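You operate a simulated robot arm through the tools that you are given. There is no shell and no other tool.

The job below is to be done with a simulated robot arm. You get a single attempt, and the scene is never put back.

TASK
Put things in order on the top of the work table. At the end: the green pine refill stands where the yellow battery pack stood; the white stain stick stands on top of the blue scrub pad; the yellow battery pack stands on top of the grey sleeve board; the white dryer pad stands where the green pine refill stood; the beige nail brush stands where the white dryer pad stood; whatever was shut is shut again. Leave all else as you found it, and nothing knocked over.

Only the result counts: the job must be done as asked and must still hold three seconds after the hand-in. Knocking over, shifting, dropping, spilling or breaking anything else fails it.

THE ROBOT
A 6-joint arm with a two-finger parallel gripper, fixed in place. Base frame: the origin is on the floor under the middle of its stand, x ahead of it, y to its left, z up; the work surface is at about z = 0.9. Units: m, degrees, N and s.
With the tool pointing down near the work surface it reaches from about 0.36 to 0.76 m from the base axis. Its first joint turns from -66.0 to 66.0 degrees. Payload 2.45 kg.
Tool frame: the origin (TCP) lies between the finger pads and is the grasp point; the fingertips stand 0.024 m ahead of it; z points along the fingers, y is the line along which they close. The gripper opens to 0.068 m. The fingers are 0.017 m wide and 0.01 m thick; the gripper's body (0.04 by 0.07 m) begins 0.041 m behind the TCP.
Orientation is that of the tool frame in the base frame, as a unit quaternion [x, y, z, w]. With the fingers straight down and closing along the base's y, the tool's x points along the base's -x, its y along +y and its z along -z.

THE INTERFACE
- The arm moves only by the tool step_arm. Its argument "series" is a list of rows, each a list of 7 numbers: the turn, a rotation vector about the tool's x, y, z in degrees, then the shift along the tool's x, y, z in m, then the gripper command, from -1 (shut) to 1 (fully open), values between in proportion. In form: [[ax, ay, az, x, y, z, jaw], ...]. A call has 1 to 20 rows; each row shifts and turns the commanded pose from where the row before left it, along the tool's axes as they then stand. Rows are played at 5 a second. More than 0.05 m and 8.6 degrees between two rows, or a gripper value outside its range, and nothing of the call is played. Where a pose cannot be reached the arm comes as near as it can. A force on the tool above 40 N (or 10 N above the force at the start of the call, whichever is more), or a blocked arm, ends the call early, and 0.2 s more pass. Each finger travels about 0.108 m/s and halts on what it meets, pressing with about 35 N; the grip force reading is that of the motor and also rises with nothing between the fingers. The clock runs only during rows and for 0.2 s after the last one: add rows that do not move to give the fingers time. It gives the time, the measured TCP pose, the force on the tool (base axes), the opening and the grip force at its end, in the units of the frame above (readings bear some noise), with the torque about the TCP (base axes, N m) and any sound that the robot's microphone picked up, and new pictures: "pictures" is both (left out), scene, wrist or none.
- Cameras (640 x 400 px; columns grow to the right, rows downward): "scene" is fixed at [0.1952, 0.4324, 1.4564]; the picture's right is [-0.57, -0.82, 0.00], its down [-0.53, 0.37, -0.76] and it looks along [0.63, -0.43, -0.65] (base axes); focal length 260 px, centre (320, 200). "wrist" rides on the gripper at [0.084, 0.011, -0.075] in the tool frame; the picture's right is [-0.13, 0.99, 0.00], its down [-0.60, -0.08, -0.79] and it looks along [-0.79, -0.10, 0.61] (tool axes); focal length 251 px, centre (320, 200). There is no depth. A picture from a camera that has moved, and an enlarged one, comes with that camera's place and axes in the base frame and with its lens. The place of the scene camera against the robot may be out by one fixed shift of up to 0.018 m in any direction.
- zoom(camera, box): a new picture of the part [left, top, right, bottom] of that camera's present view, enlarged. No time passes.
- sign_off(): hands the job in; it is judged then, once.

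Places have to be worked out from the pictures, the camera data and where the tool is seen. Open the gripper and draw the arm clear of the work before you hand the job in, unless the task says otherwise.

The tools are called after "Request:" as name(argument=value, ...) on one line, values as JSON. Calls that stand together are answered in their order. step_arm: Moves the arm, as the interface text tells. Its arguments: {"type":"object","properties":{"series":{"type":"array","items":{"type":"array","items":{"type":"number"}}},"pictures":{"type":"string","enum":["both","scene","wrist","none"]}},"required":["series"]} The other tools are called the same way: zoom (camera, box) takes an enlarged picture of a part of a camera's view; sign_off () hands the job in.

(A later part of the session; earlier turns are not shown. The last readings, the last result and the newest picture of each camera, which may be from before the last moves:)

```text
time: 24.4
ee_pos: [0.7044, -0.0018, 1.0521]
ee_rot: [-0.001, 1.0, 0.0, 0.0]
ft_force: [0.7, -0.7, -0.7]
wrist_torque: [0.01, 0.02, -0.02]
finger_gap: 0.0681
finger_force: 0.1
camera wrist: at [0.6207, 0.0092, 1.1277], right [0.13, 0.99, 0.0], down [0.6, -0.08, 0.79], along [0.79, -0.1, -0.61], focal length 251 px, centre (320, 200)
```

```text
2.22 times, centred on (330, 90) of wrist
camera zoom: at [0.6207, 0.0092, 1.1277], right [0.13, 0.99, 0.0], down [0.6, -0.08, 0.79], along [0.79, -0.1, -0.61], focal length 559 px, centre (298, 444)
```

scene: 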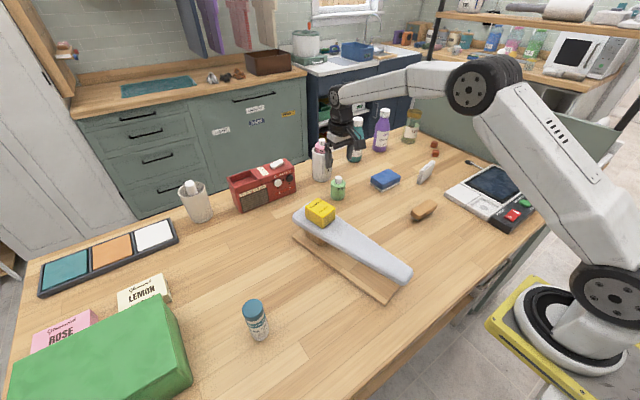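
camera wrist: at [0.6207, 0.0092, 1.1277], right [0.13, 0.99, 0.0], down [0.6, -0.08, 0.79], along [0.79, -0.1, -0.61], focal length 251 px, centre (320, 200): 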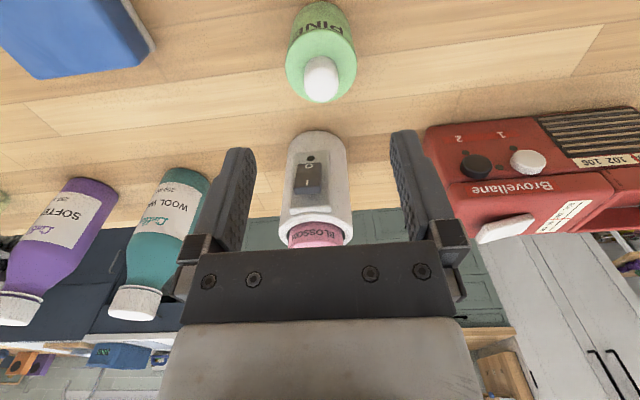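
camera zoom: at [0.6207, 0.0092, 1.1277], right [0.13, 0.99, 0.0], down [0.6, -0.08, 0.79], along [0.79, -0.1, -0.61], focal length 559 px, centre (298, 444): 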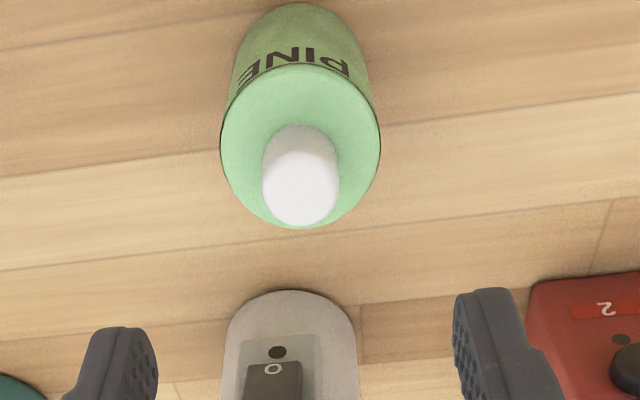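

The close view puts its axis at (0.7025, -0.001), directly under the tool. I descend so the palm stays about 9 mm above the cap, then grip the body.

Request:
step_arm(series=[[0, 0, 0, 0.002, 0.001, 0.03, 1], [0, 0, 0, 0, 0, 0.03, 1], [0, 0, 0, 0, 0, 0.025, 1], [0, 0, 0, 0, 0, 0.015, 1], [0, 0, 0, 0, 0, 0.009, 1], [0, 0, 0, 0, 0, 0, 1]], pictures="both")

Request:
zoom(camera="scene", box=[295, 120, 405, 220])

```text
time: 25.8
ee_pos: [0.7017, 0.0007, 0.9433]
ee_rot: [-0.001, 1.0, 0.0, 0.0]
ft_force: [0.0, 0.2, 0.2]
wrist_torque: [0.0, -0.02, -0.01]
finger_gap: 0.0682
finger_force: 0.0
camera wrist: at [0.6191, 0.0107, 1.0192], right [0.13, 0.99, 0.0], down [0.6, -0.08, 0.79], along [0.79, -0.1, -0.61], focal length 251 px, centre (320, 200)
```

scene: 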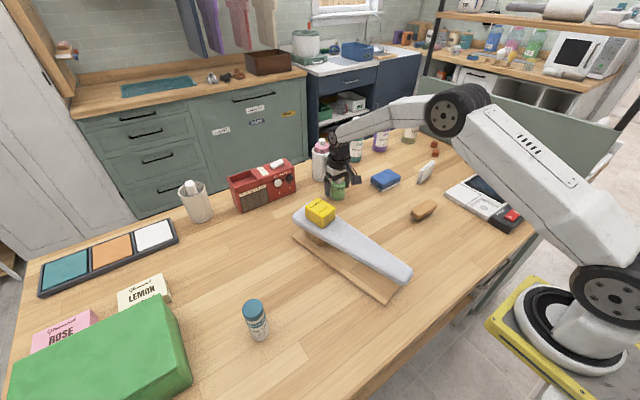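
wrist: 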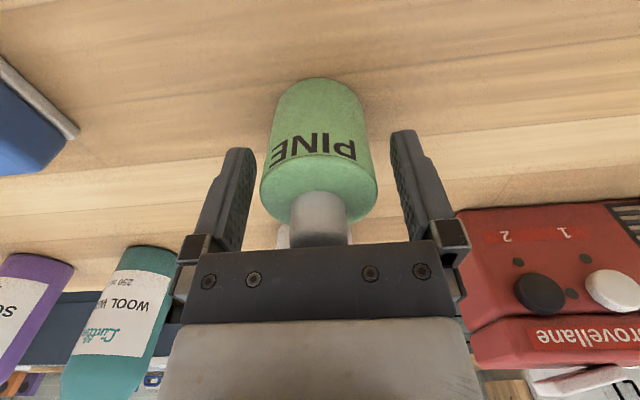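

```text
4.00 times, centred on (350, 170) of scene
camera zoom: at [0.1952, 0.4324, 1.4564], right [-0.57, -0.82, 0.0], down [-0.53, 0.37, -0.76], along [0.63, -0.43, -0.65], focal length 1041 px, centre (200, 320)
```

zoom: 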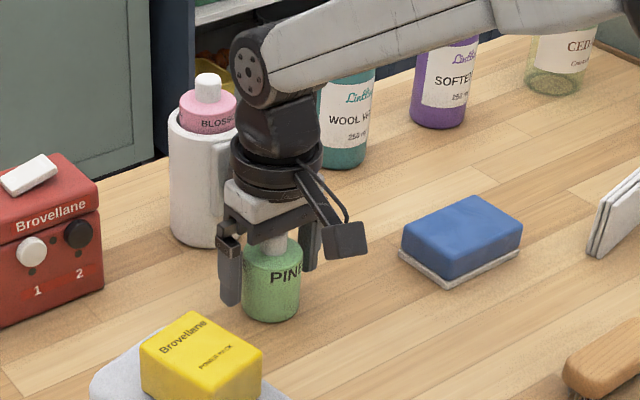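

Fingers straddle the pine body, no contact. I close, then lift slowly.

Request:
step_arm(series=[[0, 0, 0, 0, 0, 0, -1], [0, 0, 0, 0, 0, 0, -1], [0, 0, 0, 0, 0, 0, -1], [0, 0, 0, 0, 0, 0, -1]], pictures="wrist")

```text
time: 26.8
ee_pos: [0.7026, 0.0006, 0.9447]
ee_rot: [-0.001, 1.0, 0.0, 0.0]
ft_force: [0.1, -0.8, 0.4]
wrist_torque: [-0.01, 0.01, 0.0]
finger_gap: 0.0465
finger_force: 34.7
camera wrist: at [0.6192, 0.0108, 1.0195], right [0.13, 0.99, 0.0], down [0.6, -0.08, 0.79], along [0.79, -0.1, -0.61], focal length 251 px, centre (320, 200)
```

wrist: 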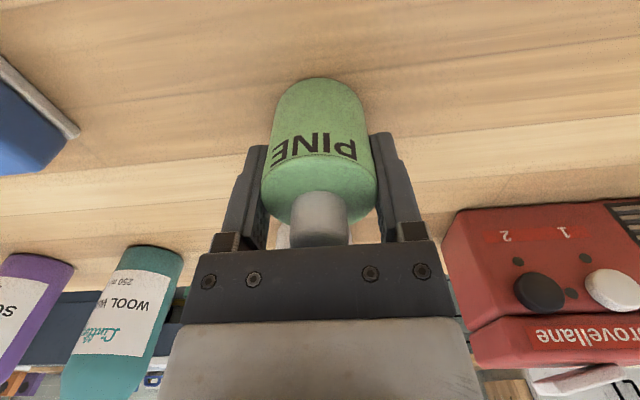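

Gripped at 0.0465 m with the base 0.044 m below the TCP. I lift it and carry it high to above the well.

Request:
step_arm(series=[[0, 0, 0, 0, 0, -0.01, -1], [0, 0, 0, 0, 0, -0.02, -1], [0, 0, 0, 0, 0, -0.03, -1], [0, 0, 0, 0, 0, -0.04, -1], [0, 0, 0, 0, 0, -0.04, -1], [0, 0, 0, 0, 0, -0.04, -1], [0, 0, 0, 0, 0, -0.02, -1], [0, 0, 0, 0.0288, -0.0306, 0, -1], [0, 0, 0, 0.0288, -0.0306, 0, -1], [0, 0, 0, 0.0288, -0.0306, 0, -1], [0, 0, 0, 0.0288, -0.0306, 0, -1], [0, 0, 0, 0.0288, -0.0306, 0, -1], [0, 0, 0, 0.0288, -0.0306, 0, -1], [0, 0, 0, 0.0288, -0.0306, 0, -1], [0, 0, 0, 0.0288, -0.0306, 0, -1], [0, 0, 0, 0.0288, -0.0306, 0, -1], [0, 0, 0, 0.0288, -0.0306, 0, -1], [0, 0, 0, 0.0288, -0.0306, 0, -1], [0, 0, 0, 0, 0, 0, -1]], pictures="both")

Request:
zoom(camera="scene", box=[440, 100, 580, 230])

```text
time: 30.8
ee_pos: [0.3851, -0.3377, 1.1439]
ee_rot: [-0.002, 1.0, 0.0, 0.0]
ft_force: [-0.4, 0.5, -1.6]
wrist_torque: [0.0, 0.02, 0.0]
finger_gap: 0.0465
finger_force: 35.0
camera wrist: at [0.3022, -0.3273, 1.2189], right [0.13, 0.99, 0.0], down [0.6, -0.08, 0.79], along [0.79, -0.1, -0.61], focal length 251 px, centre (320, 200)
```

scene: 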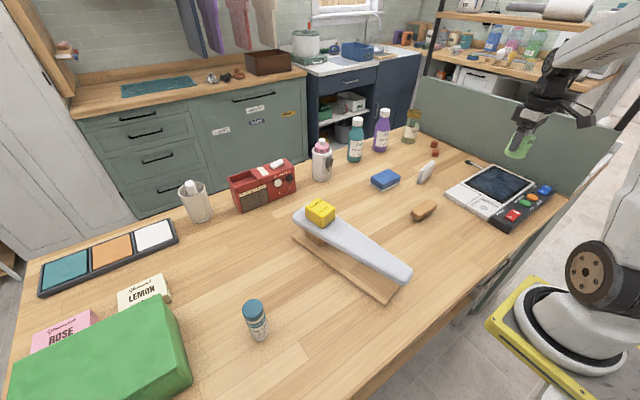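
wrist: 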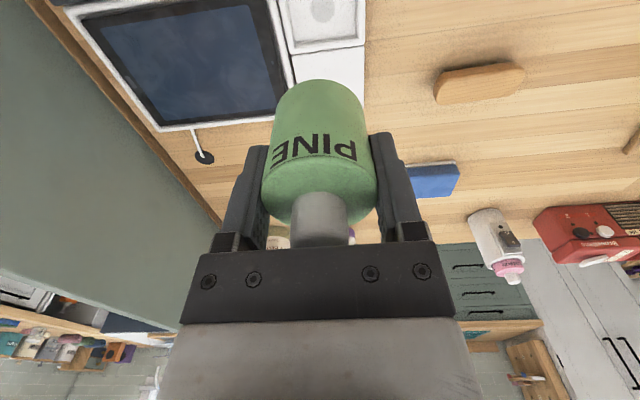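

```text
3.08 times, centred on (510, 165) of scene
camera zoom: at [0.1952, 0.4324, 1.4564], right [-0.57, -0.82, 0.0], down [-0.53, 0.37, -0.76], along [0.63, -0.43, -0.65], focal length 801 px, centre (-265, 308)
```

zoom: 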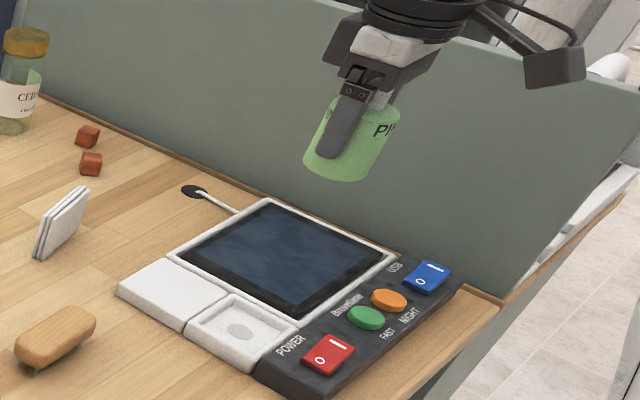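

Wrist rays again put the well's spot at (0.3855, -0.336). I lower the refill to just above the rim and inspect.

Request:
step_arm(series=[[0, 0, 0, -0.0004, 0.0017, 0.04, -1], [0, 0, 0, 0, 0, 0.04, -1], [0, 0, 0, 0, 0, 0.04, -1], [0, 0, 0, 0, 0, 0.03, -1], [0, 0, 0, 0, 0, 0.02, -1], [0, 0, 0, 0, 0, 0, -1]], pictures="both")

Request:
zoom(camera="scene", box=[450, 150, 550, 230])

Request:
zoom(camera="wrist", box=[200, 20, 440, 220])

```text
time: 32.2
ee_pos: [0.3881, -0.336, 0.9752]
ee_rot: [0.0, 1.0, 0.0, 0.0]
ft_force: [0.2, -0.2, -1.2]
wrist_torque: [0.02, -0.01, 0.02]
finger_gap: 0.0464
finger_force: 35.2
camera wrist: at [0.3038, -0.3254, 1.0489], right [0.13, 0.99, 0.0], down [0.6, -0.08, 0.79], along [0.79, -0.1, -0.61], focal length 251 px, centre (320, 200)
```

scene: 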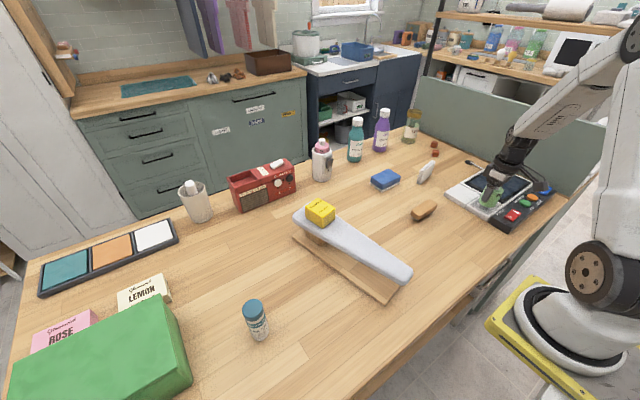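
wrist: 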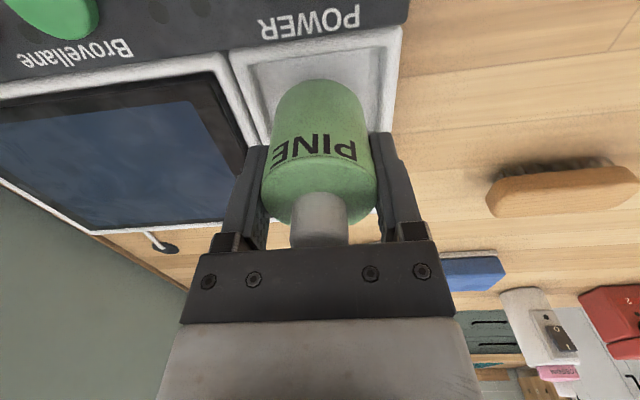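

```text
5.00 times, centred on (500, 190) of scene
camera zoom: at [0.1952, 0.4324, 1.4564], right [-0.57, -0.82, 0.0], down [-0.53, 0.37, -0.76], along [0.63, -0.43, -0.65], focal length 1301 px, centre (-580, 250)
```

zoom: 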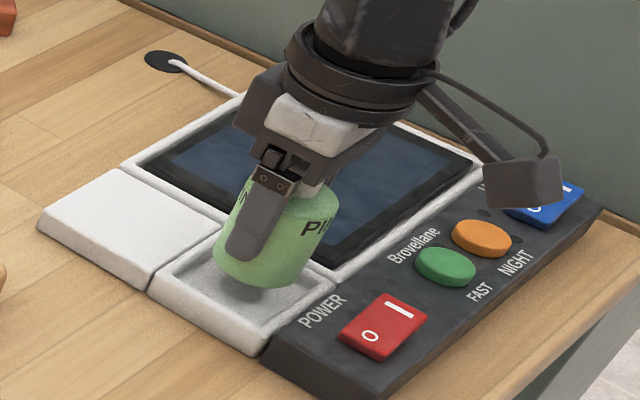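

```text
2.00 times, centred on (320, 120) of wrist
camera zoom: at [0.3038, -0.3254, 1.0489], right [0.13, 0.99, 0.0], down [0.6, -0.08, 0.79], along [0.79, -0.1, -0.61], focal length 503 px, centre (320, 360)
```

zoom: 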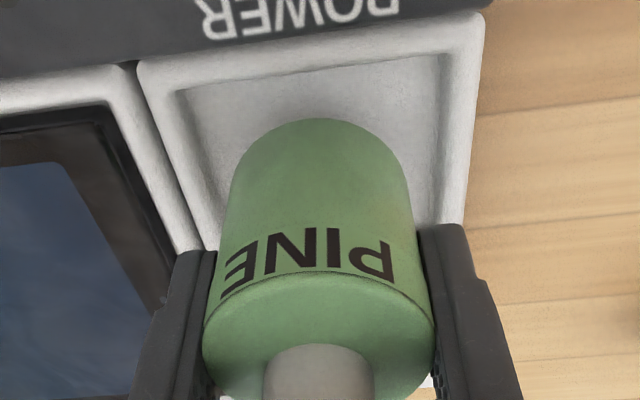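

The refill hangs centred over the well. I lower in fine steps, watching the force for contact.

Request:
step_arm(series=[[0, 0, 0, 0.001, 0, 0.006, -1], [0, 0, 0, 0, 0, 0.005, -1], [0, 0, 0, 0, 0, 0.003, -1], [0, 0, 0, 0, 0, 0, -1]], pictures="none")

```text
time: 33.2
ee_pos: [0.3851, -0.3355, 0.9596]
ee_rot: [-0.001, 1.0, 0.0, 0.001]
ft_force: [0.5, -0.2, -0.7]
wrist_torque: [0.01, 0.0, 0.01]
finger_gap: 0.0465
finger_force: 35.7
```

At TCP 0.9596 there is no contact yet; I go on in 2 mm steps.

Request:
step_arm(series=[[0, 0, 0, 0, 0, 0.002, -1], [0, 0, 0, 0, 0, 0.002, -1], [0, 0, 0, 0, 0, 0, -1]], pictures="none")

```text
time: 34.0
ee_pos: [0.3853, -0.3347, 0.9551]
ee_rot: [0.0, 1.0, -0.001, -0.001]
ft_force: [-0.6, -0.5, -0.4]
wrist_torque: [0.03, -0.03, -0.05]
finger_gap: 0.0465
finger_force: 34.8
```

Still free at 0.955; continuing down in 1.5–2 mm steps.

Request:
step_arm(series=[[0, 0, 0, 0, 0, 0.0015, -1], [0, 0, 0, 0, 0, 0.0015, -1], [0, 0, 0, 0, 0, 0, -1]], pictures="wrist")

```text
time: 34.8
ee_pos: [0.3845, -0.335, 0.9532]
ee_rot: [-0.001, 1.0, -0.001, 0.0]
ft_force: [-2.8, 4.7, 18.0]
wrist_torque: [0.22, 0.18, -0.02]
finger_gap: 0.0466
finger_force: 35.1
camera wrist: at [0.3022, -0.3245, 1.0291], right [0.13, 0.99, 0.0], down [0.6, -0.08, 0.79], along [0.79, -0.1, -0.61], focal length 251 px, centre (320, 200)
```

wrist: 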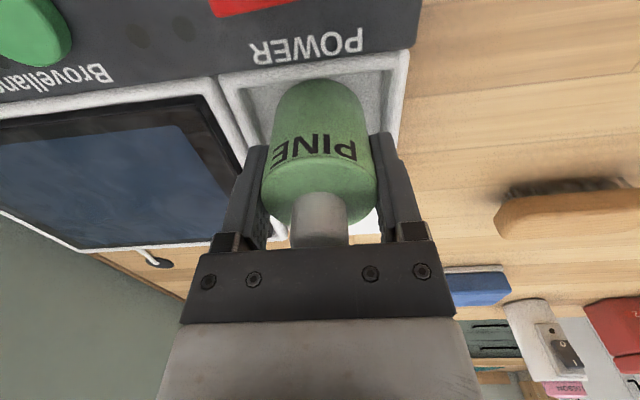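

Contact at TCP 0.9532 (18 N), matching the well floor at about 0.909. I ease off 1 mm and open gently.

Request:
step_arm(series=[[0, 0, 0, 0, 0, -0.001, -1], [0, 0, 0, 0, 0, 0, -1], [0, 0, 0, 0, 0, 0, 0.55], [0, 0, 0, 0, 0, 0, 0.8], [0, 0, 0, 0, 0, 0, 1], [0, 0, 0, 0, 0, 0, 1]], pictures="both")

Request:
zoom(camera="scene", box=[450, 150, 550, 230])

```text
time: 36.2
ee_pos: [0.3856, -0.334, 0.9534]
ee_rot: [0.0, 1.0, 0.0, 0.0]
ft_force: [0.0, -0.5, -0.2]
wrist_torque: [0.03, -0.03, 0.0]
finger_gap: 0.068
finger_force: 0.0
camera wrist: at [0.3024, -0.3245, 1.0292], right [0.13, 0.99, 0.0], down [0.6, -0.08, 0.79], along [0.79, -0.1, -0.61], focal length 251 px, centre (320, 200)
```

scene: 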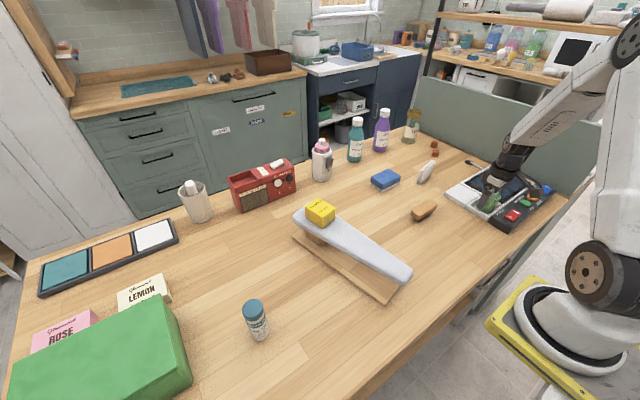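
wrist: 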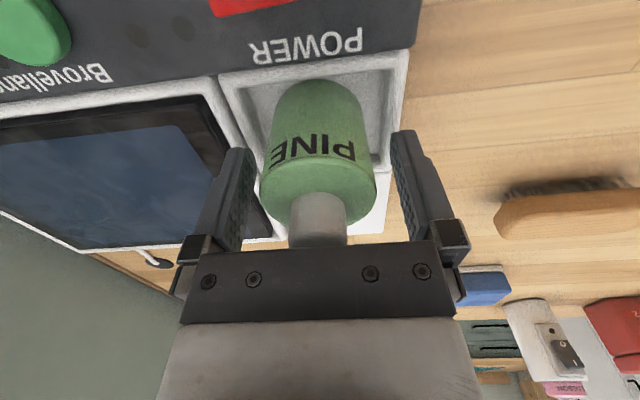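

```text
5.00 times, centred on (500, 190) of scene
camera zoom: at [0.1952, 0.4324, 1.4564], right [-0.57, -0.82, 0.0], down [-0.53, 0.37, -0.76], along [0.63, -0.43, -0.65], focal length 1301 px, centre (-580, 250)
```

zoom: 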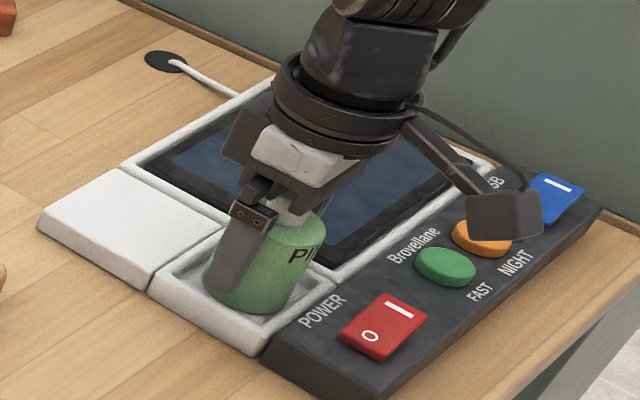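

The pine refill stands in the well, released. I rise straight up and move to view the white dryer pad.

Request:
step_arm(series=[[0, 0, 0, 0, 0, -0.015, 1], [0, 0, 0, 0, 0, -0.03, 1], [0, 0, 0, 0, 0, -0.04, 1], [0, 0, 0, 0, 0, -0.04, 1], [0, 0, 0, 0, 0, -0.04, 1], [0, 0, 0, -0.033, 0.027, 0, 1], [0, 0, 0, -0.033, 0.027, 0, 1], [0, 0, 0, 0, 0, 0, 1]], pictures="both")

Request:
zoom(camera="wrist", box=[240, 80, 420, 220])

Request:
zoom(camera="scene", box=[400, 150, 460, 190])

Request:
zoom(camera="scene", box=[450, 160, 550, 240])

```text
time: 38.0
ee_pos: [0.4518, -0.2798, 1.1181]
ee_rot: [0.0, 1.0, 0.0, 0.0]
ft_force: [0.0, 0.1, -0.3]
wrist_torque: [0.01, -0.01, 0.0]
finger_gap: 0.068
finger_force: 0.2
camera wrist: at [0.3689, -0.2702, 1.1935], right [0.13, 0.99, 0.0], down [0.6, -0.08, 0.79], along [0.79, -0.1, -0.61], focal length 251 px, centre (320, 200)
```

scene: 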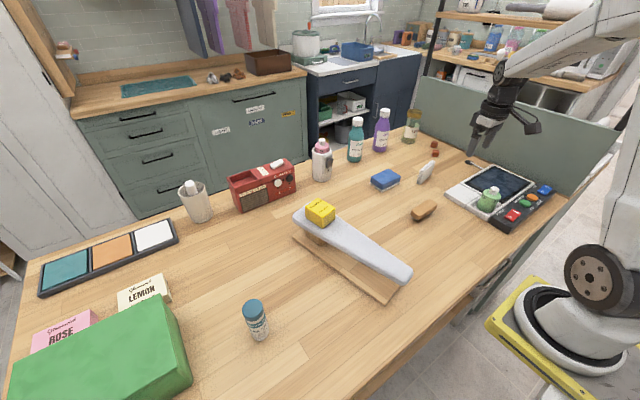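
wrist: 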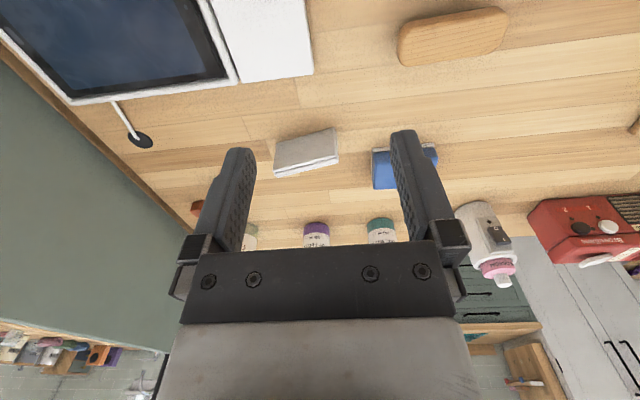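

```text
2.86 times, centred on (330, 150) of wrist
camera zoom: at [0.3689, -0.2702, 1.1935], right [0.13, 0.99, 0.0], down [0.6, -0.08, 0.79], along [0.79, -0.1, -0.61], focal length 718 px, centre (291, 343)
```

zoom: 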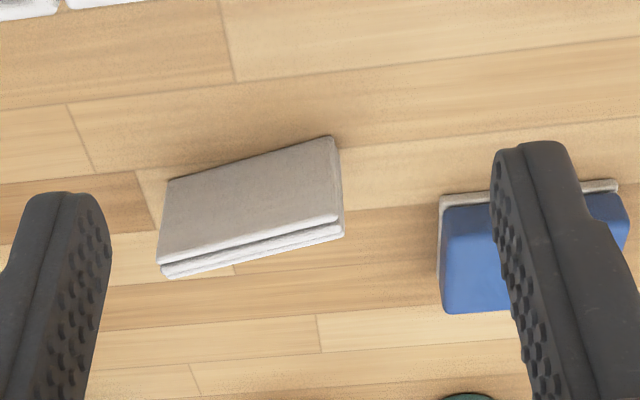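

```text
10.00 times, centred on (430, 170) of scene
camera zoom: at [0.1952, 0.4324, 1.4564], right [-0.57, -0.82, 0.0], down [-0.53, 0.37, -0.76], along [0.63, -0.43, -0.65], focal length 2603 px, centre (-780, 500)
```

zoom: 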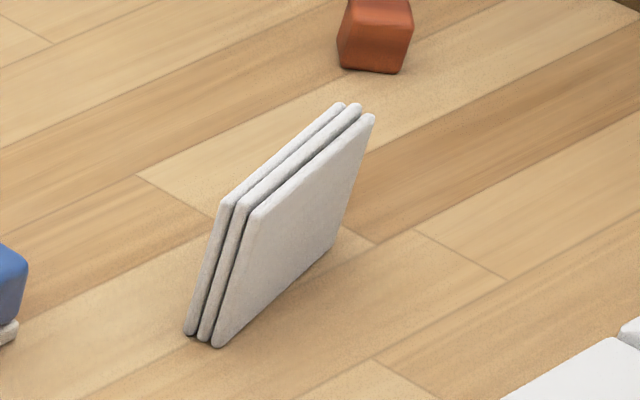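

```text
5.00 times, centred on (500, 200) of scene
camera zoom: at [0.1952, 0.4324, 1.4564], right [-0.57, -0.82, 0.0], down [-0.53, 0.37, -0.76], along [0.63, -0.43, -0.65], focal length 1301 px, centre (-580, 200)
```

zoom: 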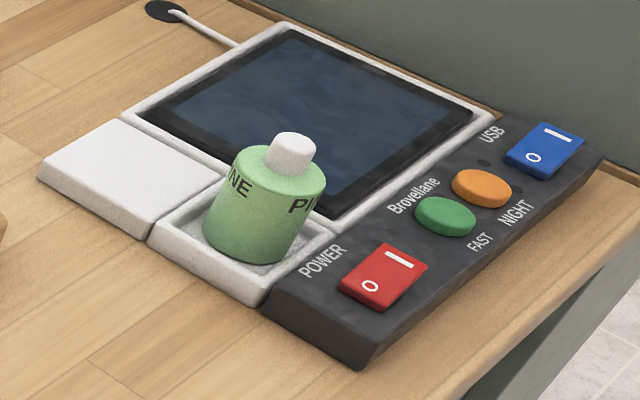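

Pine stands upright in the well. The dryer pad stands on edge: about 0.089 long, 0.0125 thick, 0.057 tall, centred near (0.602, -0.321), its face turned about 11°. I yaw the tool about 79° so the fingers close across its thickness and move above it.

Request:
step_arm(series=[[0, 0, 7.91, 0, 0, 0, 1], [0, 0, 7.91, 0, 0, 0, 1], [0, 0, 7.91, 0, 0, 0, 1], [0, 0, 7.91, 0, 0, 0, 1], [0, 0, 7.91, 0, 0, 0, 1], [0, 0, 7.91, 0, 0, 0, 1], [0, 0, 7.91, 0, 0, 0, 1], [0, 0, 7.91, 0, 0, 0, 1], [0, 0, 7.91, 0, 0, 0, 1], [0, 0, 7.91, 0, 0, 0, 1], [0, 0, 0, -0.0172, 0.0349, 0.0145, 1], [0, 0, 0, -0.0172, 0.0349, 0.0145, 1], [0, 0, 0, -0.0172, 0.0349, 0.0145, 1], [0, 0, 0, -0.0172, 0.0349, 0.0145, 1], [0, 0, 0, 0, 0, 0, 1]], pictures="both")

Request:
zoom(camera="wrist", box=[200, 0, 440, 160])

```text
time: 41.2
ee_pos: [0.601, -0.3211, 1.0615]
ee_rot: [0.636, 0.772, -0.001, 0.0]
ft_force: [-0.1, -0.6, -0.6]
wrist_torque: [0.01, 0.01, -0.03]
finger_gap: 0.0681
finger_force: 0.0
camera wrist: at [0.597, -0.2375, 1.1359], right [1.0, 0.06, 0.0], down [0.04, -0.61, 0.79], along [0.05, -0.79, -0.61], focal length 251 px, centre (320, 200)
```

scene: 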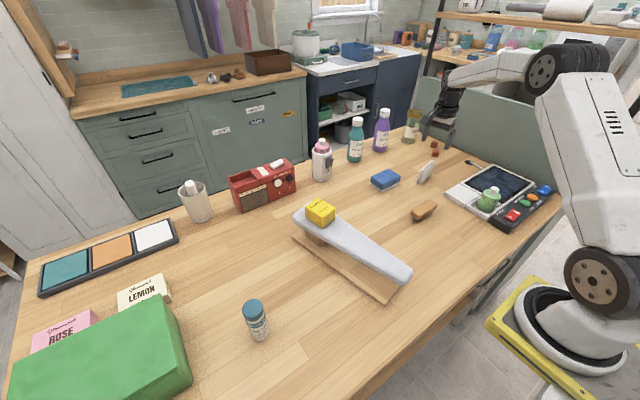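
wrist: 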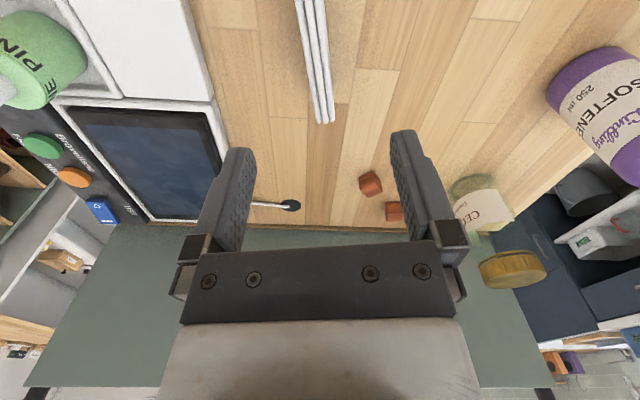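

```text
2.50 times, centred on (320, 80) of wrist
camera zoom: at [0.597, -0.2375, 1.1359], right [1.0, 0.06, 0.0], down [0.04, -0.61, 0.79], along [0.05, -0.79, -0.61], focal length 629 px, centre (320, 500)
```

zoom: 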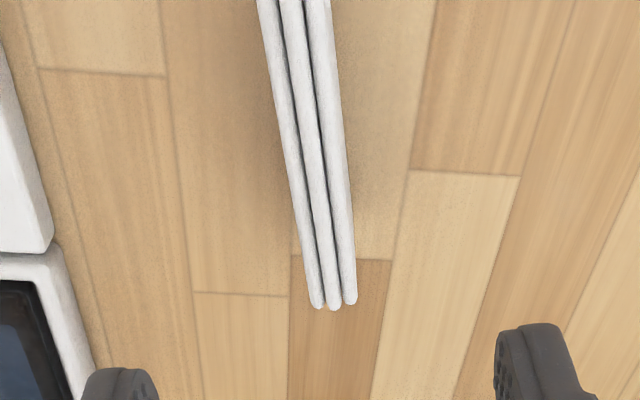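

The top view confirms the pad's centre at (0.6013, -0.3215), yaw 11°, right between the finger planes. I descend to TCP 0.934 (tips 1 cm above the table).

Request:
step_arm(series=[[0, 0, 0, 0, 0, 0.04, 1], [0, 0, 0, 0, 0, 0.04, 1], [0, 0, 0, 0, 0, 0.03, 1], [0, 0, 0, 0, 0, 0.0175, 1], [0, 0, 0, 0, 0, 0, 1]], pictures="both")

Request:
zoom(camera="scene", box=[395, 120, 475, 190])

```text
time: 42.4
ee_pos: [0.6002, -0.3218, 0.9328]
ee_rot: [0.636, 0.772, 0.0, 0.0]
ft_force: [0.5, 0.4, 0.4]
wrist_torque: [0.02, 0.03, -0.05]
finger_gap: 0.0679
finger_force: 0.0
camera wrist: at [0.5968, -0.2376, 1.0075], right [1.0, 0.06, 0.0], down [0.04, -0.61, 0.79], along [0.05, -0.79, -0.61], focal length 251 px, centre (320, 200)
```

scene: 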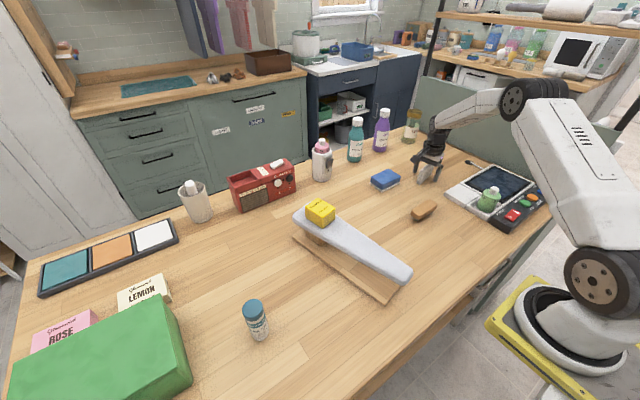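
wrist: 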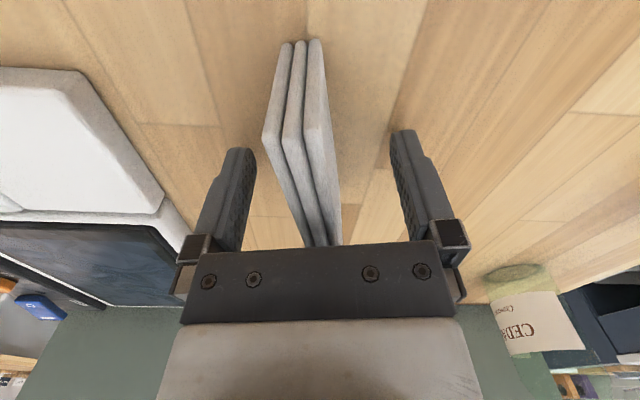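

```text
5.71 times, centred on (435, 155) of scene
camera zoom: at [0.1952, 0.4324, 1.4564], right [-0.57, -0.82, 0.0], down [-0.53, 0.37, -0.76], along [0.63, -0.43, -0.65], focal length 1487 px, centre (-337, 457)
```

zoom: 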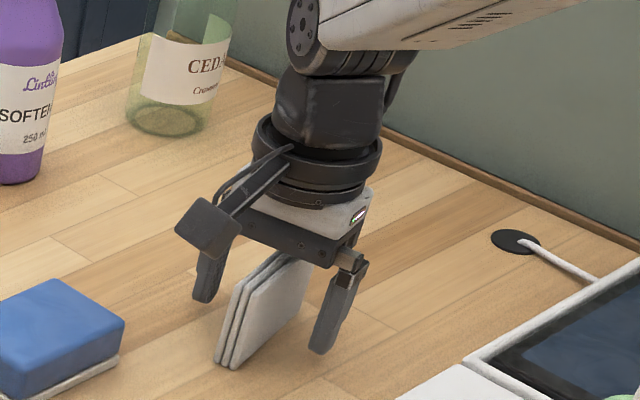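

The pad is centred between the fingers. I close gradually so it isn't pushed over.

Request:
step_arm(series=[[0, 0, 0, 0, 0, 0, 0.5], [0, 0, 0, 0, 0, 0, 0.1], [0, 0, 0, 0, 0, 0, -0.2], [0, 0, 0, 0, 0, 0, -0.4], [0, 0, 0, 0, 0, 0, -0.6], [0, 0, 0, 0, 0, 0, -1], [0, 0, 0, 0, 0, 0, -1], [0, 0, 0, 0, 0, 0, -1]], pictures="both")

Request:
zoom(camera="scene", box=[395, 120, 475, 190])

```text
time: 44.2
ee_pos: [0.6017, -0.3218, 0.932]
ee_rot: [0.636, 0.772, 0.0, 0.0]
ft_force: [0.2, 0.2, 0.1]
wrist_torque: [-0.01, -0.01, 0.02]
finger_gap: 0.0149
finger_force: 34.3
camera wrist: at [0.5968, -0.2376, 1.0078], right [1.0, 0.06, 0.0], down [0.04, -0.61, 0.79], along [0.05, -0.79, -0.61], focal length 251 px, centre (320, 200)
```

scene: 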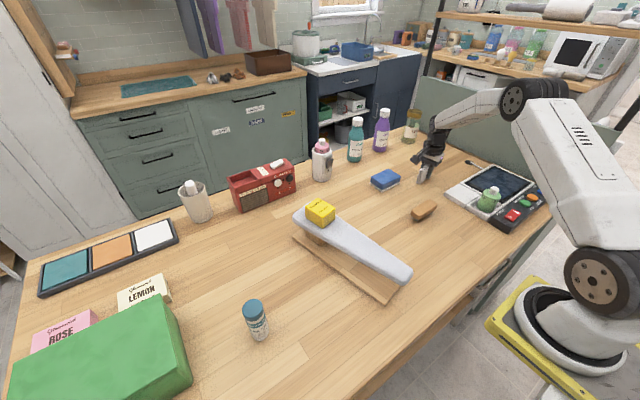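
wrist: 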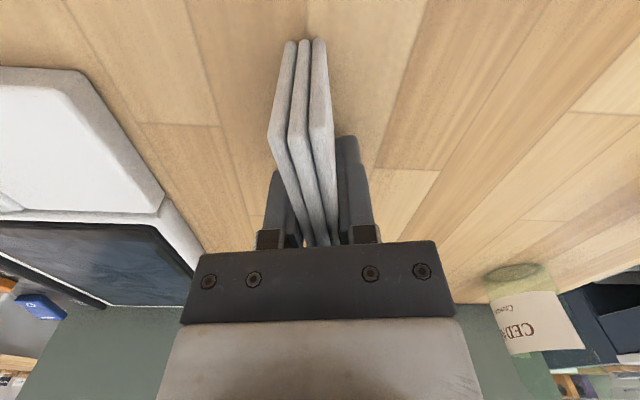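

```text
5.71 times, centred on (435, 155) of scene
camera zoom: at [0.1952, 0.4324, 1.4564], right [-0.57, -0.82, 0.0], down [-0.53, 0.37, -0.76], along [0.63, -0.43, -0.65], focal length 1487 px, centre (-337, 457)
```

zoom: 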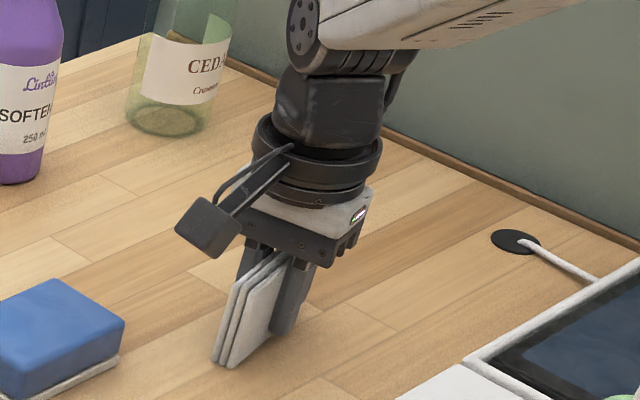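

Held at 0.0149 m. I lift it vertically to z ≈ 1.10 and carry it over to the pine refill's old spot (0.7025, 0.000).

Request:
step_arm(series=[[0, 0, 0, 0, 0, -0.01, -1], [0, 0, 0, 0, 0, -0.025, -1], [0, 0, 0, 0, 0, -0.04, -1], [0, 0, 0, 0, 0, -0.04, -1], [0, 0, 0, 0, 0, -0.04, -1], [0, 0, 0, 0.0371, 0.02, 0, -1], [0, 0, 0, 0.0371, 0.02, 0, -1], [0, 0, 0, 0.0371, 0.02, 0, -1], [0, 0, 0, 0.0371, 0.02, 0, -1], [0, 0, 0, 0.0371, 0.02, 0, -1], [0, 0, 0, 0.0371, 0.02, 0, -1], [0, 0, 0, 0.0371, 0.02, 0, -1], [0, 0, 0, 0.0371, 0.02, 0, -1], [0, 0, 0, 0, 0, 0, -1]], pictures="both")

Request:
zoom(camera="scene", box=[290, 100, 410, 220])

```text
time: 47.2
ee_pos: [0.702, 0.0006, 1.0884]
ee_rot: [0.637, 0.771, 0.0, -0.001]
ft_force: [0.5, 0.1, 0.5]
wrist_torque: [0.01, -0.03, 0.02]
finger_gap: 0.0144
finger_force: 34.7
camera wrist: at [0.6978, 0.0846, 1.164], right [1.0, 0.06, 0.0], down [0.04, -0.61, 0.79], along [0.05, -0.79, -0.61], focal length 251 px, centre (320, 200)
```

scene: 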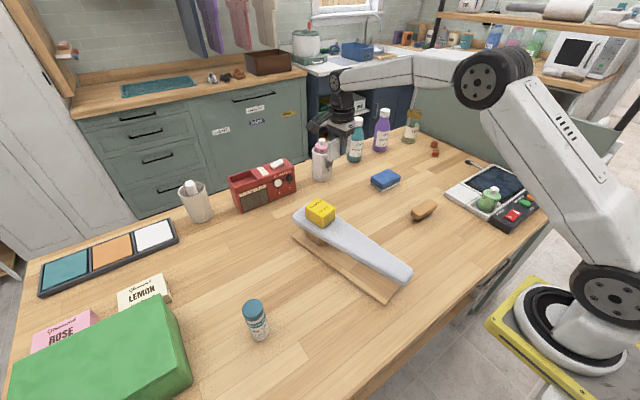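
wrist: 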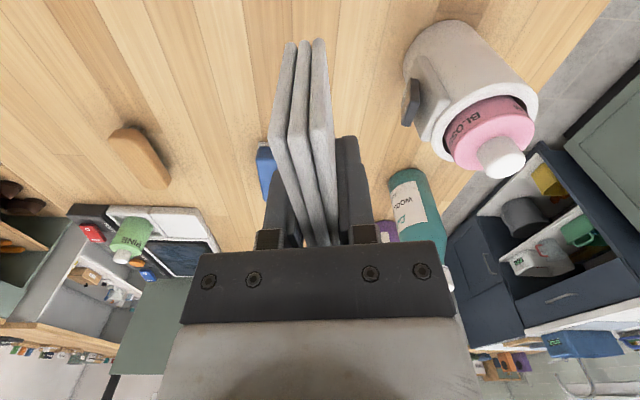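

```text
3.33 times, centred on (350, 160) of scene
camera zoom: at [0.1952, 0.4324, 1.4564], right [-0.57, -0.82, 0.0], down [-0.53, 0.37, -0.76], along [0.63, -0.43, -0.65], focal length 868 px, centre (220, 333)
```

zoom: 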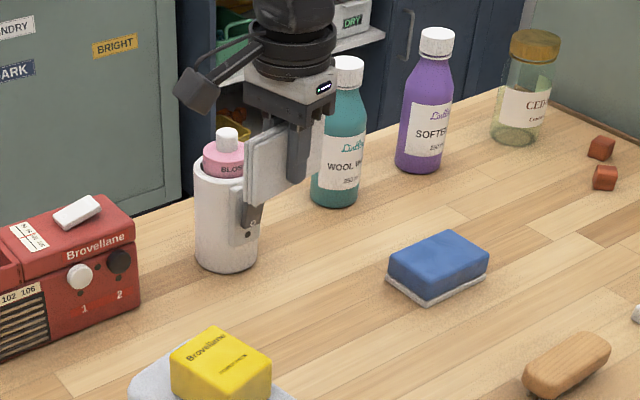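

The pad hangs vertical above the target with the diffuser well clear. I descend to about 12 mm above the table.

Request:
step_arm(series=[[0, 0, 0, 0, 0, 0.04, -1], [0, 0, 0, 0, 0, 0.04, -1], [0, 0, 0, 0, 0, 0.035, -1], [0, 0, 0, 0, 0, 0.0265, -1], [0, 0, 0, 0, 0, 0, -1]], pictures="both")

Request:
zoom(camera="scene", box=[290, 120, 410, 220])

```text
time: 48.4
ee_pos: [0.703, 0.0002, 0.9447]
ee_rot: [0.636, 0.772, 0.0, 0.0]
ft_force: [-1.5, -0.1, -0.8]
wrist_torque: [0.04, 0.0, 0.01]
finger_gap: 0.0148
finger_force: 34.1
camera wrist: at [0.6979, 0.0846, 1.0208], right [1.0, 0.06, 0.0], down [0.04, -0.61, 0.79], along [0.05, -0.79, -0.61], focal length 251 px, centre (320, 200)
```

scene: 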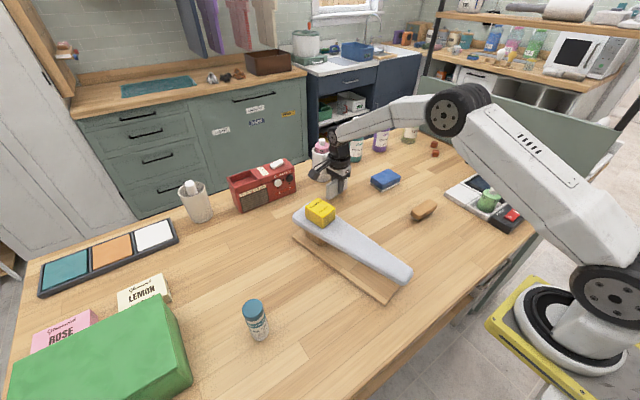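
wrist: 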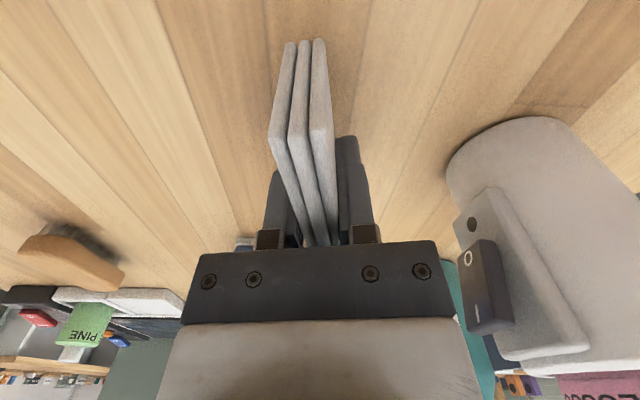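

```text
4.00 times, centred on (350, 170) of scene
camera zoom: at [0.1952, 0.4324, 1.4564], right [-0.57, -0.82, 0.0], down [-0.53, 0.37, -0.76], along [0.63, -0.43, -0.65], focal length 1041 px, centre (200, 320)
```

zoom: 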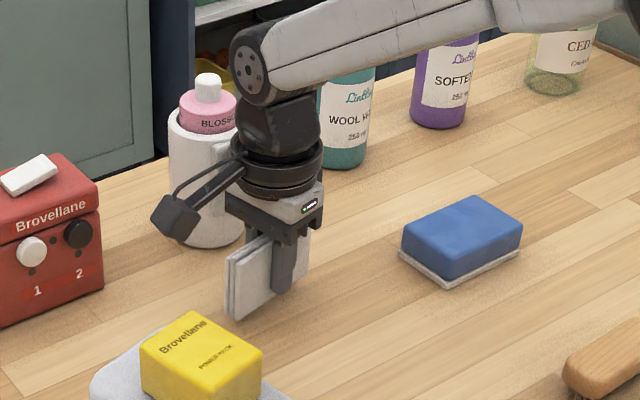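

About 12 mm left; I lower finely and watch the force.

Request:
step_arm(series=[[0, 0, 0, 0, 0, 0.005, -1], [0, 0, 0, 0, 0, 0.003, -1], [0, 0, 0, 0, 0, 0.0015, -1], [0, 0, 0, 0, 0, 0, -1]], pictures="none")

```text
time: 49.4
ee_pos: [0.7018, 0.0007, 0.9367]
ee_rot: [0.636, 0.771, 0.0, 0.0]
ft_force: [0.3, -0.4, 0.0]
wrist_torque: [0.01, 0.01, 0.01]
finger_gap: 0.0141
finger_force: 34.2
```

No contact at 0.9367; two more millimetre steps.

Request:
step_arm(series=[[0, 0, 0, 0, 0, 0.0015, -1], [0, 0, 0, 0, 0, 0.0015, -1], [0, 0, 0, 0, 0, 0, -1]], pictures="none")

```text
time: 50.2
ee_pos: [0.7021, 0.0006, 0.9337]
ee_rot: [0.635, 0.772, 0.001, -0.001]
ft_force: [-0.5, -0.2, -0.2]
wrist_torque: [0.01, 0.0, 0.01]
finger_gap: 0.0146
finger_force: 34.4
```

Still no load; continuing 1 mm at a time.

Request:
step_arm(series=[[0, 0, 0, 0, 0, 0.001, -1], [0, 0, 0, 0, 0, 0.001, -1], [0, 0, 0, 0, 0, 0, -1]], pictures="scene")

Request:
zoom(camera="scene", box=[320, 150, 380, 210])

```text
time: 51.0
ee_pos: [0.7034, 0.0009, 0.9321]
ee_rot: [0.636, 0.772, 0.0, 0.0]
ft_force: [-1.8, 0.5, 2.6]
wrist_torque: [-0.05, 0.04, 0.02]
finger_gap: 0.0148
finger_force: 33.8
```

scene: 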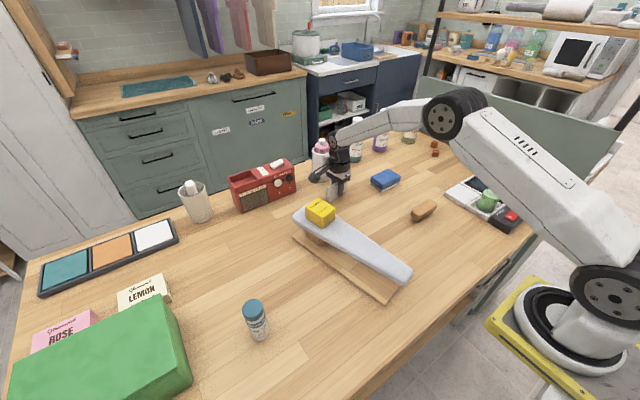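

```text
6.67 times, centred on (350, 180) of scene
camera zoom: at [0.1951, 0.4324, 1.4564], right [-0.57, -0.82, 0.0], down [-0.53, 0.37, -0.76], along [0.63, -0.43, -0.65], focal length 1735 px, centre (120, 333)
```

zoom: 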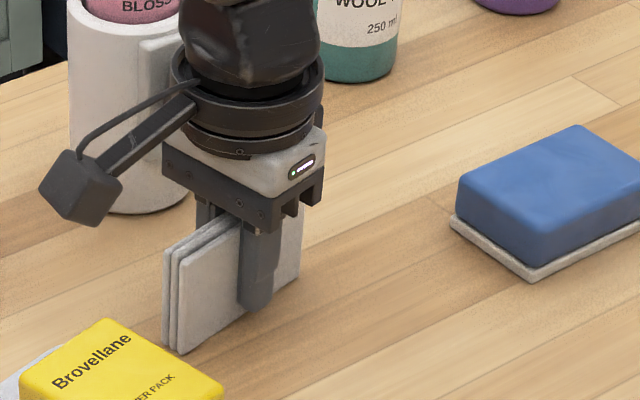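

Light contact (≈2.6 N) at TCP 0.932, matching the height at which it was picked. I open slowly.

Request:
step_arm(series=[[0, 0, 0, 0, 0, 0.0003, -0.6], [0, 0, 0, 0, 0, 0, -0.5], [0, 0, 0, 0, 0, 0, -0.45], [0, 0, 0, 0, 0, 0, -0.35], [0, 0, 0, 0, 0, 0, -0.2], [0, 0, 0, 0, 0, 0, 0.1], [0, 0, 0, 0, 0, 0, 0.4], [0, 0, 0, 0, 0, 0, 0.7], [0, 0, 0, 0, 0, 0, 1], [0, 0, 0, 0, 0, 0, 1]], pictures="both")

Request:
zoom(camera="scene", box=[320, 150, 380, 210])

```text
time: 53.2
ee_pos: [0.7016, 0.0003, 0.9325]
ee_rot: [0.636, 0.771, -0.001, -0.001]
ft_force: [0.0, -0.2, 0.3]
wrist_torque: [0.01, -0.01, -0.01]
finger_gap: 0.0681
finger_force: 0.1
camera wrist: at [0.6974, 0.0843, 1.0071], right [1.0, 0.06, 0.0], down [0.04, -0.61, 0.79], along [0.05, -0.79, -0.61], focal length 251 px, centre (320, 200)
```

scene: 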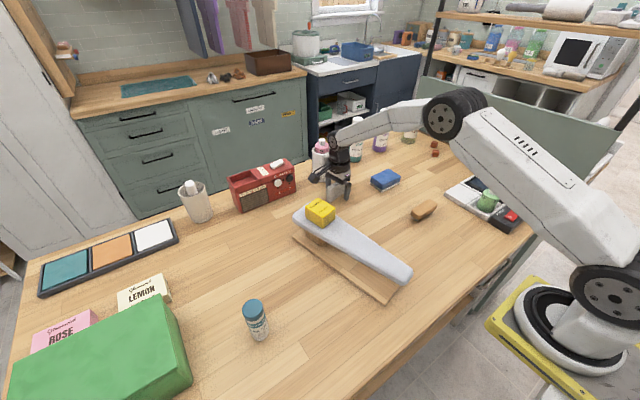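
wrist: 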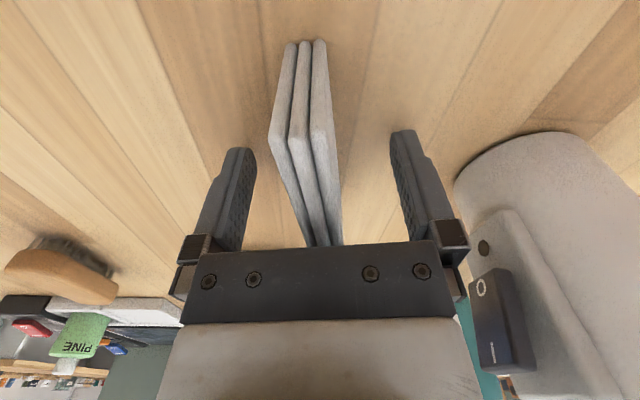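

```text
6.67 times, centred on (350, 180) of scene
camera zoom: at [0.1952, 0.4324, 1.4564], right [-0.57, -0.82, 0.0], down [-0.53, 0.37, -0.76], along [0.63, -0.43, -0.65], focal length 1735 px, centre (120, 333)
```

zoom: 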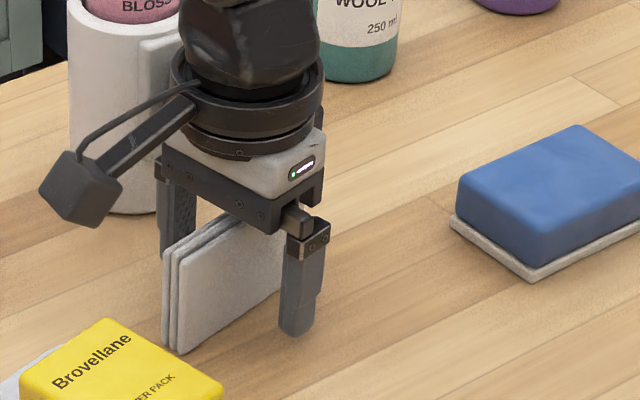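

The pad stands free on its new spot. I rise straight up and move to view the nail brush near (0.47, -0.16).

Request:
step_arm(series=[[0, 0, 0, 0, 0, -0.01, 1], [0, 0, 0, 0, 0, -0.025, 1], [0, 0, 0, 0, 0, -0.04, 1], [0, 0, 0, 0, 0, -0.045, 1], [0, 0, 0, 0, 0, -0.045, 1], [0, 0, 0, -0.0124, -0.0414, 0, 1], [0, 0, 0, -0.0124, -0.0414, 0, 1], [0, 0, 0, -0.0124, -0.0414, 0, 1], [0, 0, 0, -0.0124, -0.0414, 0, 1], [0, 0, 0, -0.0124, -0.0414, 0, 1], [0, 0, 0, -0.0124, -0.0414, 0, 1], [0, 0, 0, 0, 0, 0, 1]], pictures="both")

Request:
zoom(camera="wrist", box=[220, 0, 440, 160])

Request:
zoom(camera="scene", box=[290, 130, 410, 230])

Request:
zoom(camera="scene", box=[395, 190, 455, 230])

```text
time: 55.8
ee_pos: [0.4719, -0.1203, 1.097]
ee_rot: [0.636, 0.772, 0.0, -0.001]
ft_force: [-1.0, -0.2, 0.5]
wrist_torque: [-0.03, 0.0, 0.03]
finger_gap: 0.0678
finger_force: 0.1
camera wrist: at [0.4674, -0.0365, 1.1719], right [1.0, 0.06, 0.0], down [0.04, -0.61, 0.79], along [0.05, -0.79, -0.61], focal length 251 px, centre (320, 200)
```

scene: 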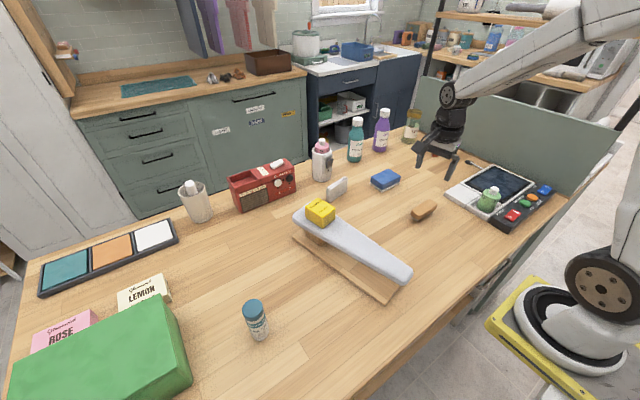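
wrist: 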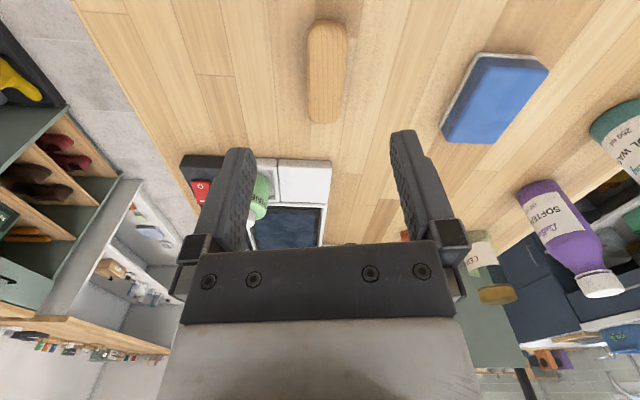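

```text
2.50 times, centred on (330, 80) of wrist
camera zoom: at [0.4674, -0.0365, 1.1719], right [1.0, 0.06, 0.0], down [0.04, -0.61, 0.79], along [0.05, -0.79, -0.61], focal length 629 px, centre (295, 500)
```

zoom: 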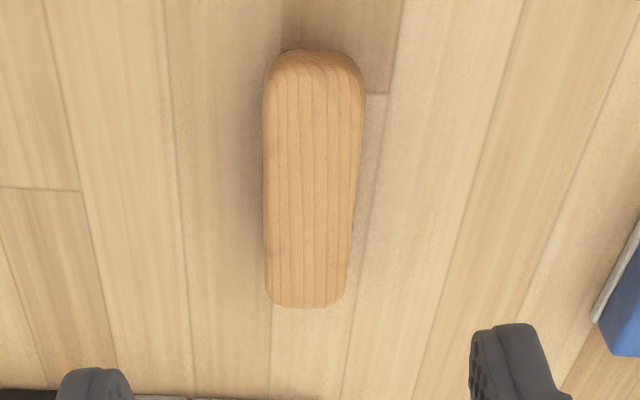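

```text
4.00 times, centred on (350, 180) of scene
camera zoom: at [0.1952, 0.4324, 1.4564], right [-0.57, -0.82, 0.0], down [-0.53, 0.37, -0.76], along [0.63, -0.43, -0.65], focal length 1041 px, centre (200, 280)
```

zoom: 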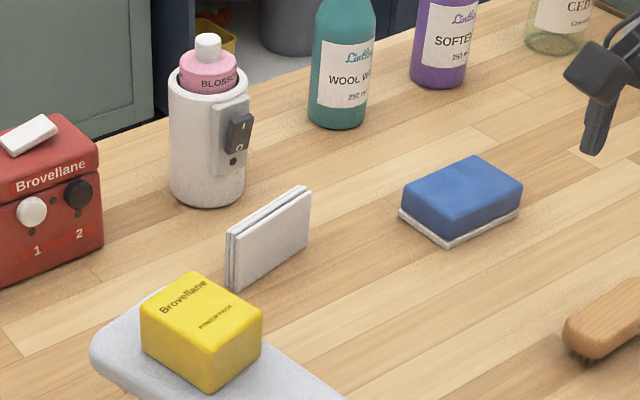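

```text
10.00 times, centred on (425, 210) of scene
camera zoom: at [0.1952, 0.4324, 1.4564], right [-0.57, -0.82, 0.0], down [-0.53, 0.37, -0.76], along [0.63, -0.43, -0.65], focal length 2603 px, centre (-730, 100)
```

zoom: 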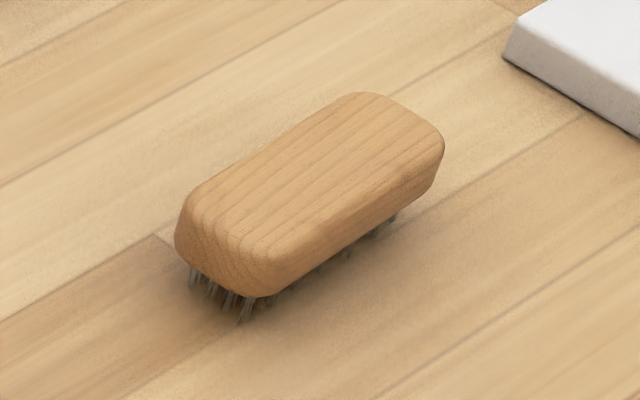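

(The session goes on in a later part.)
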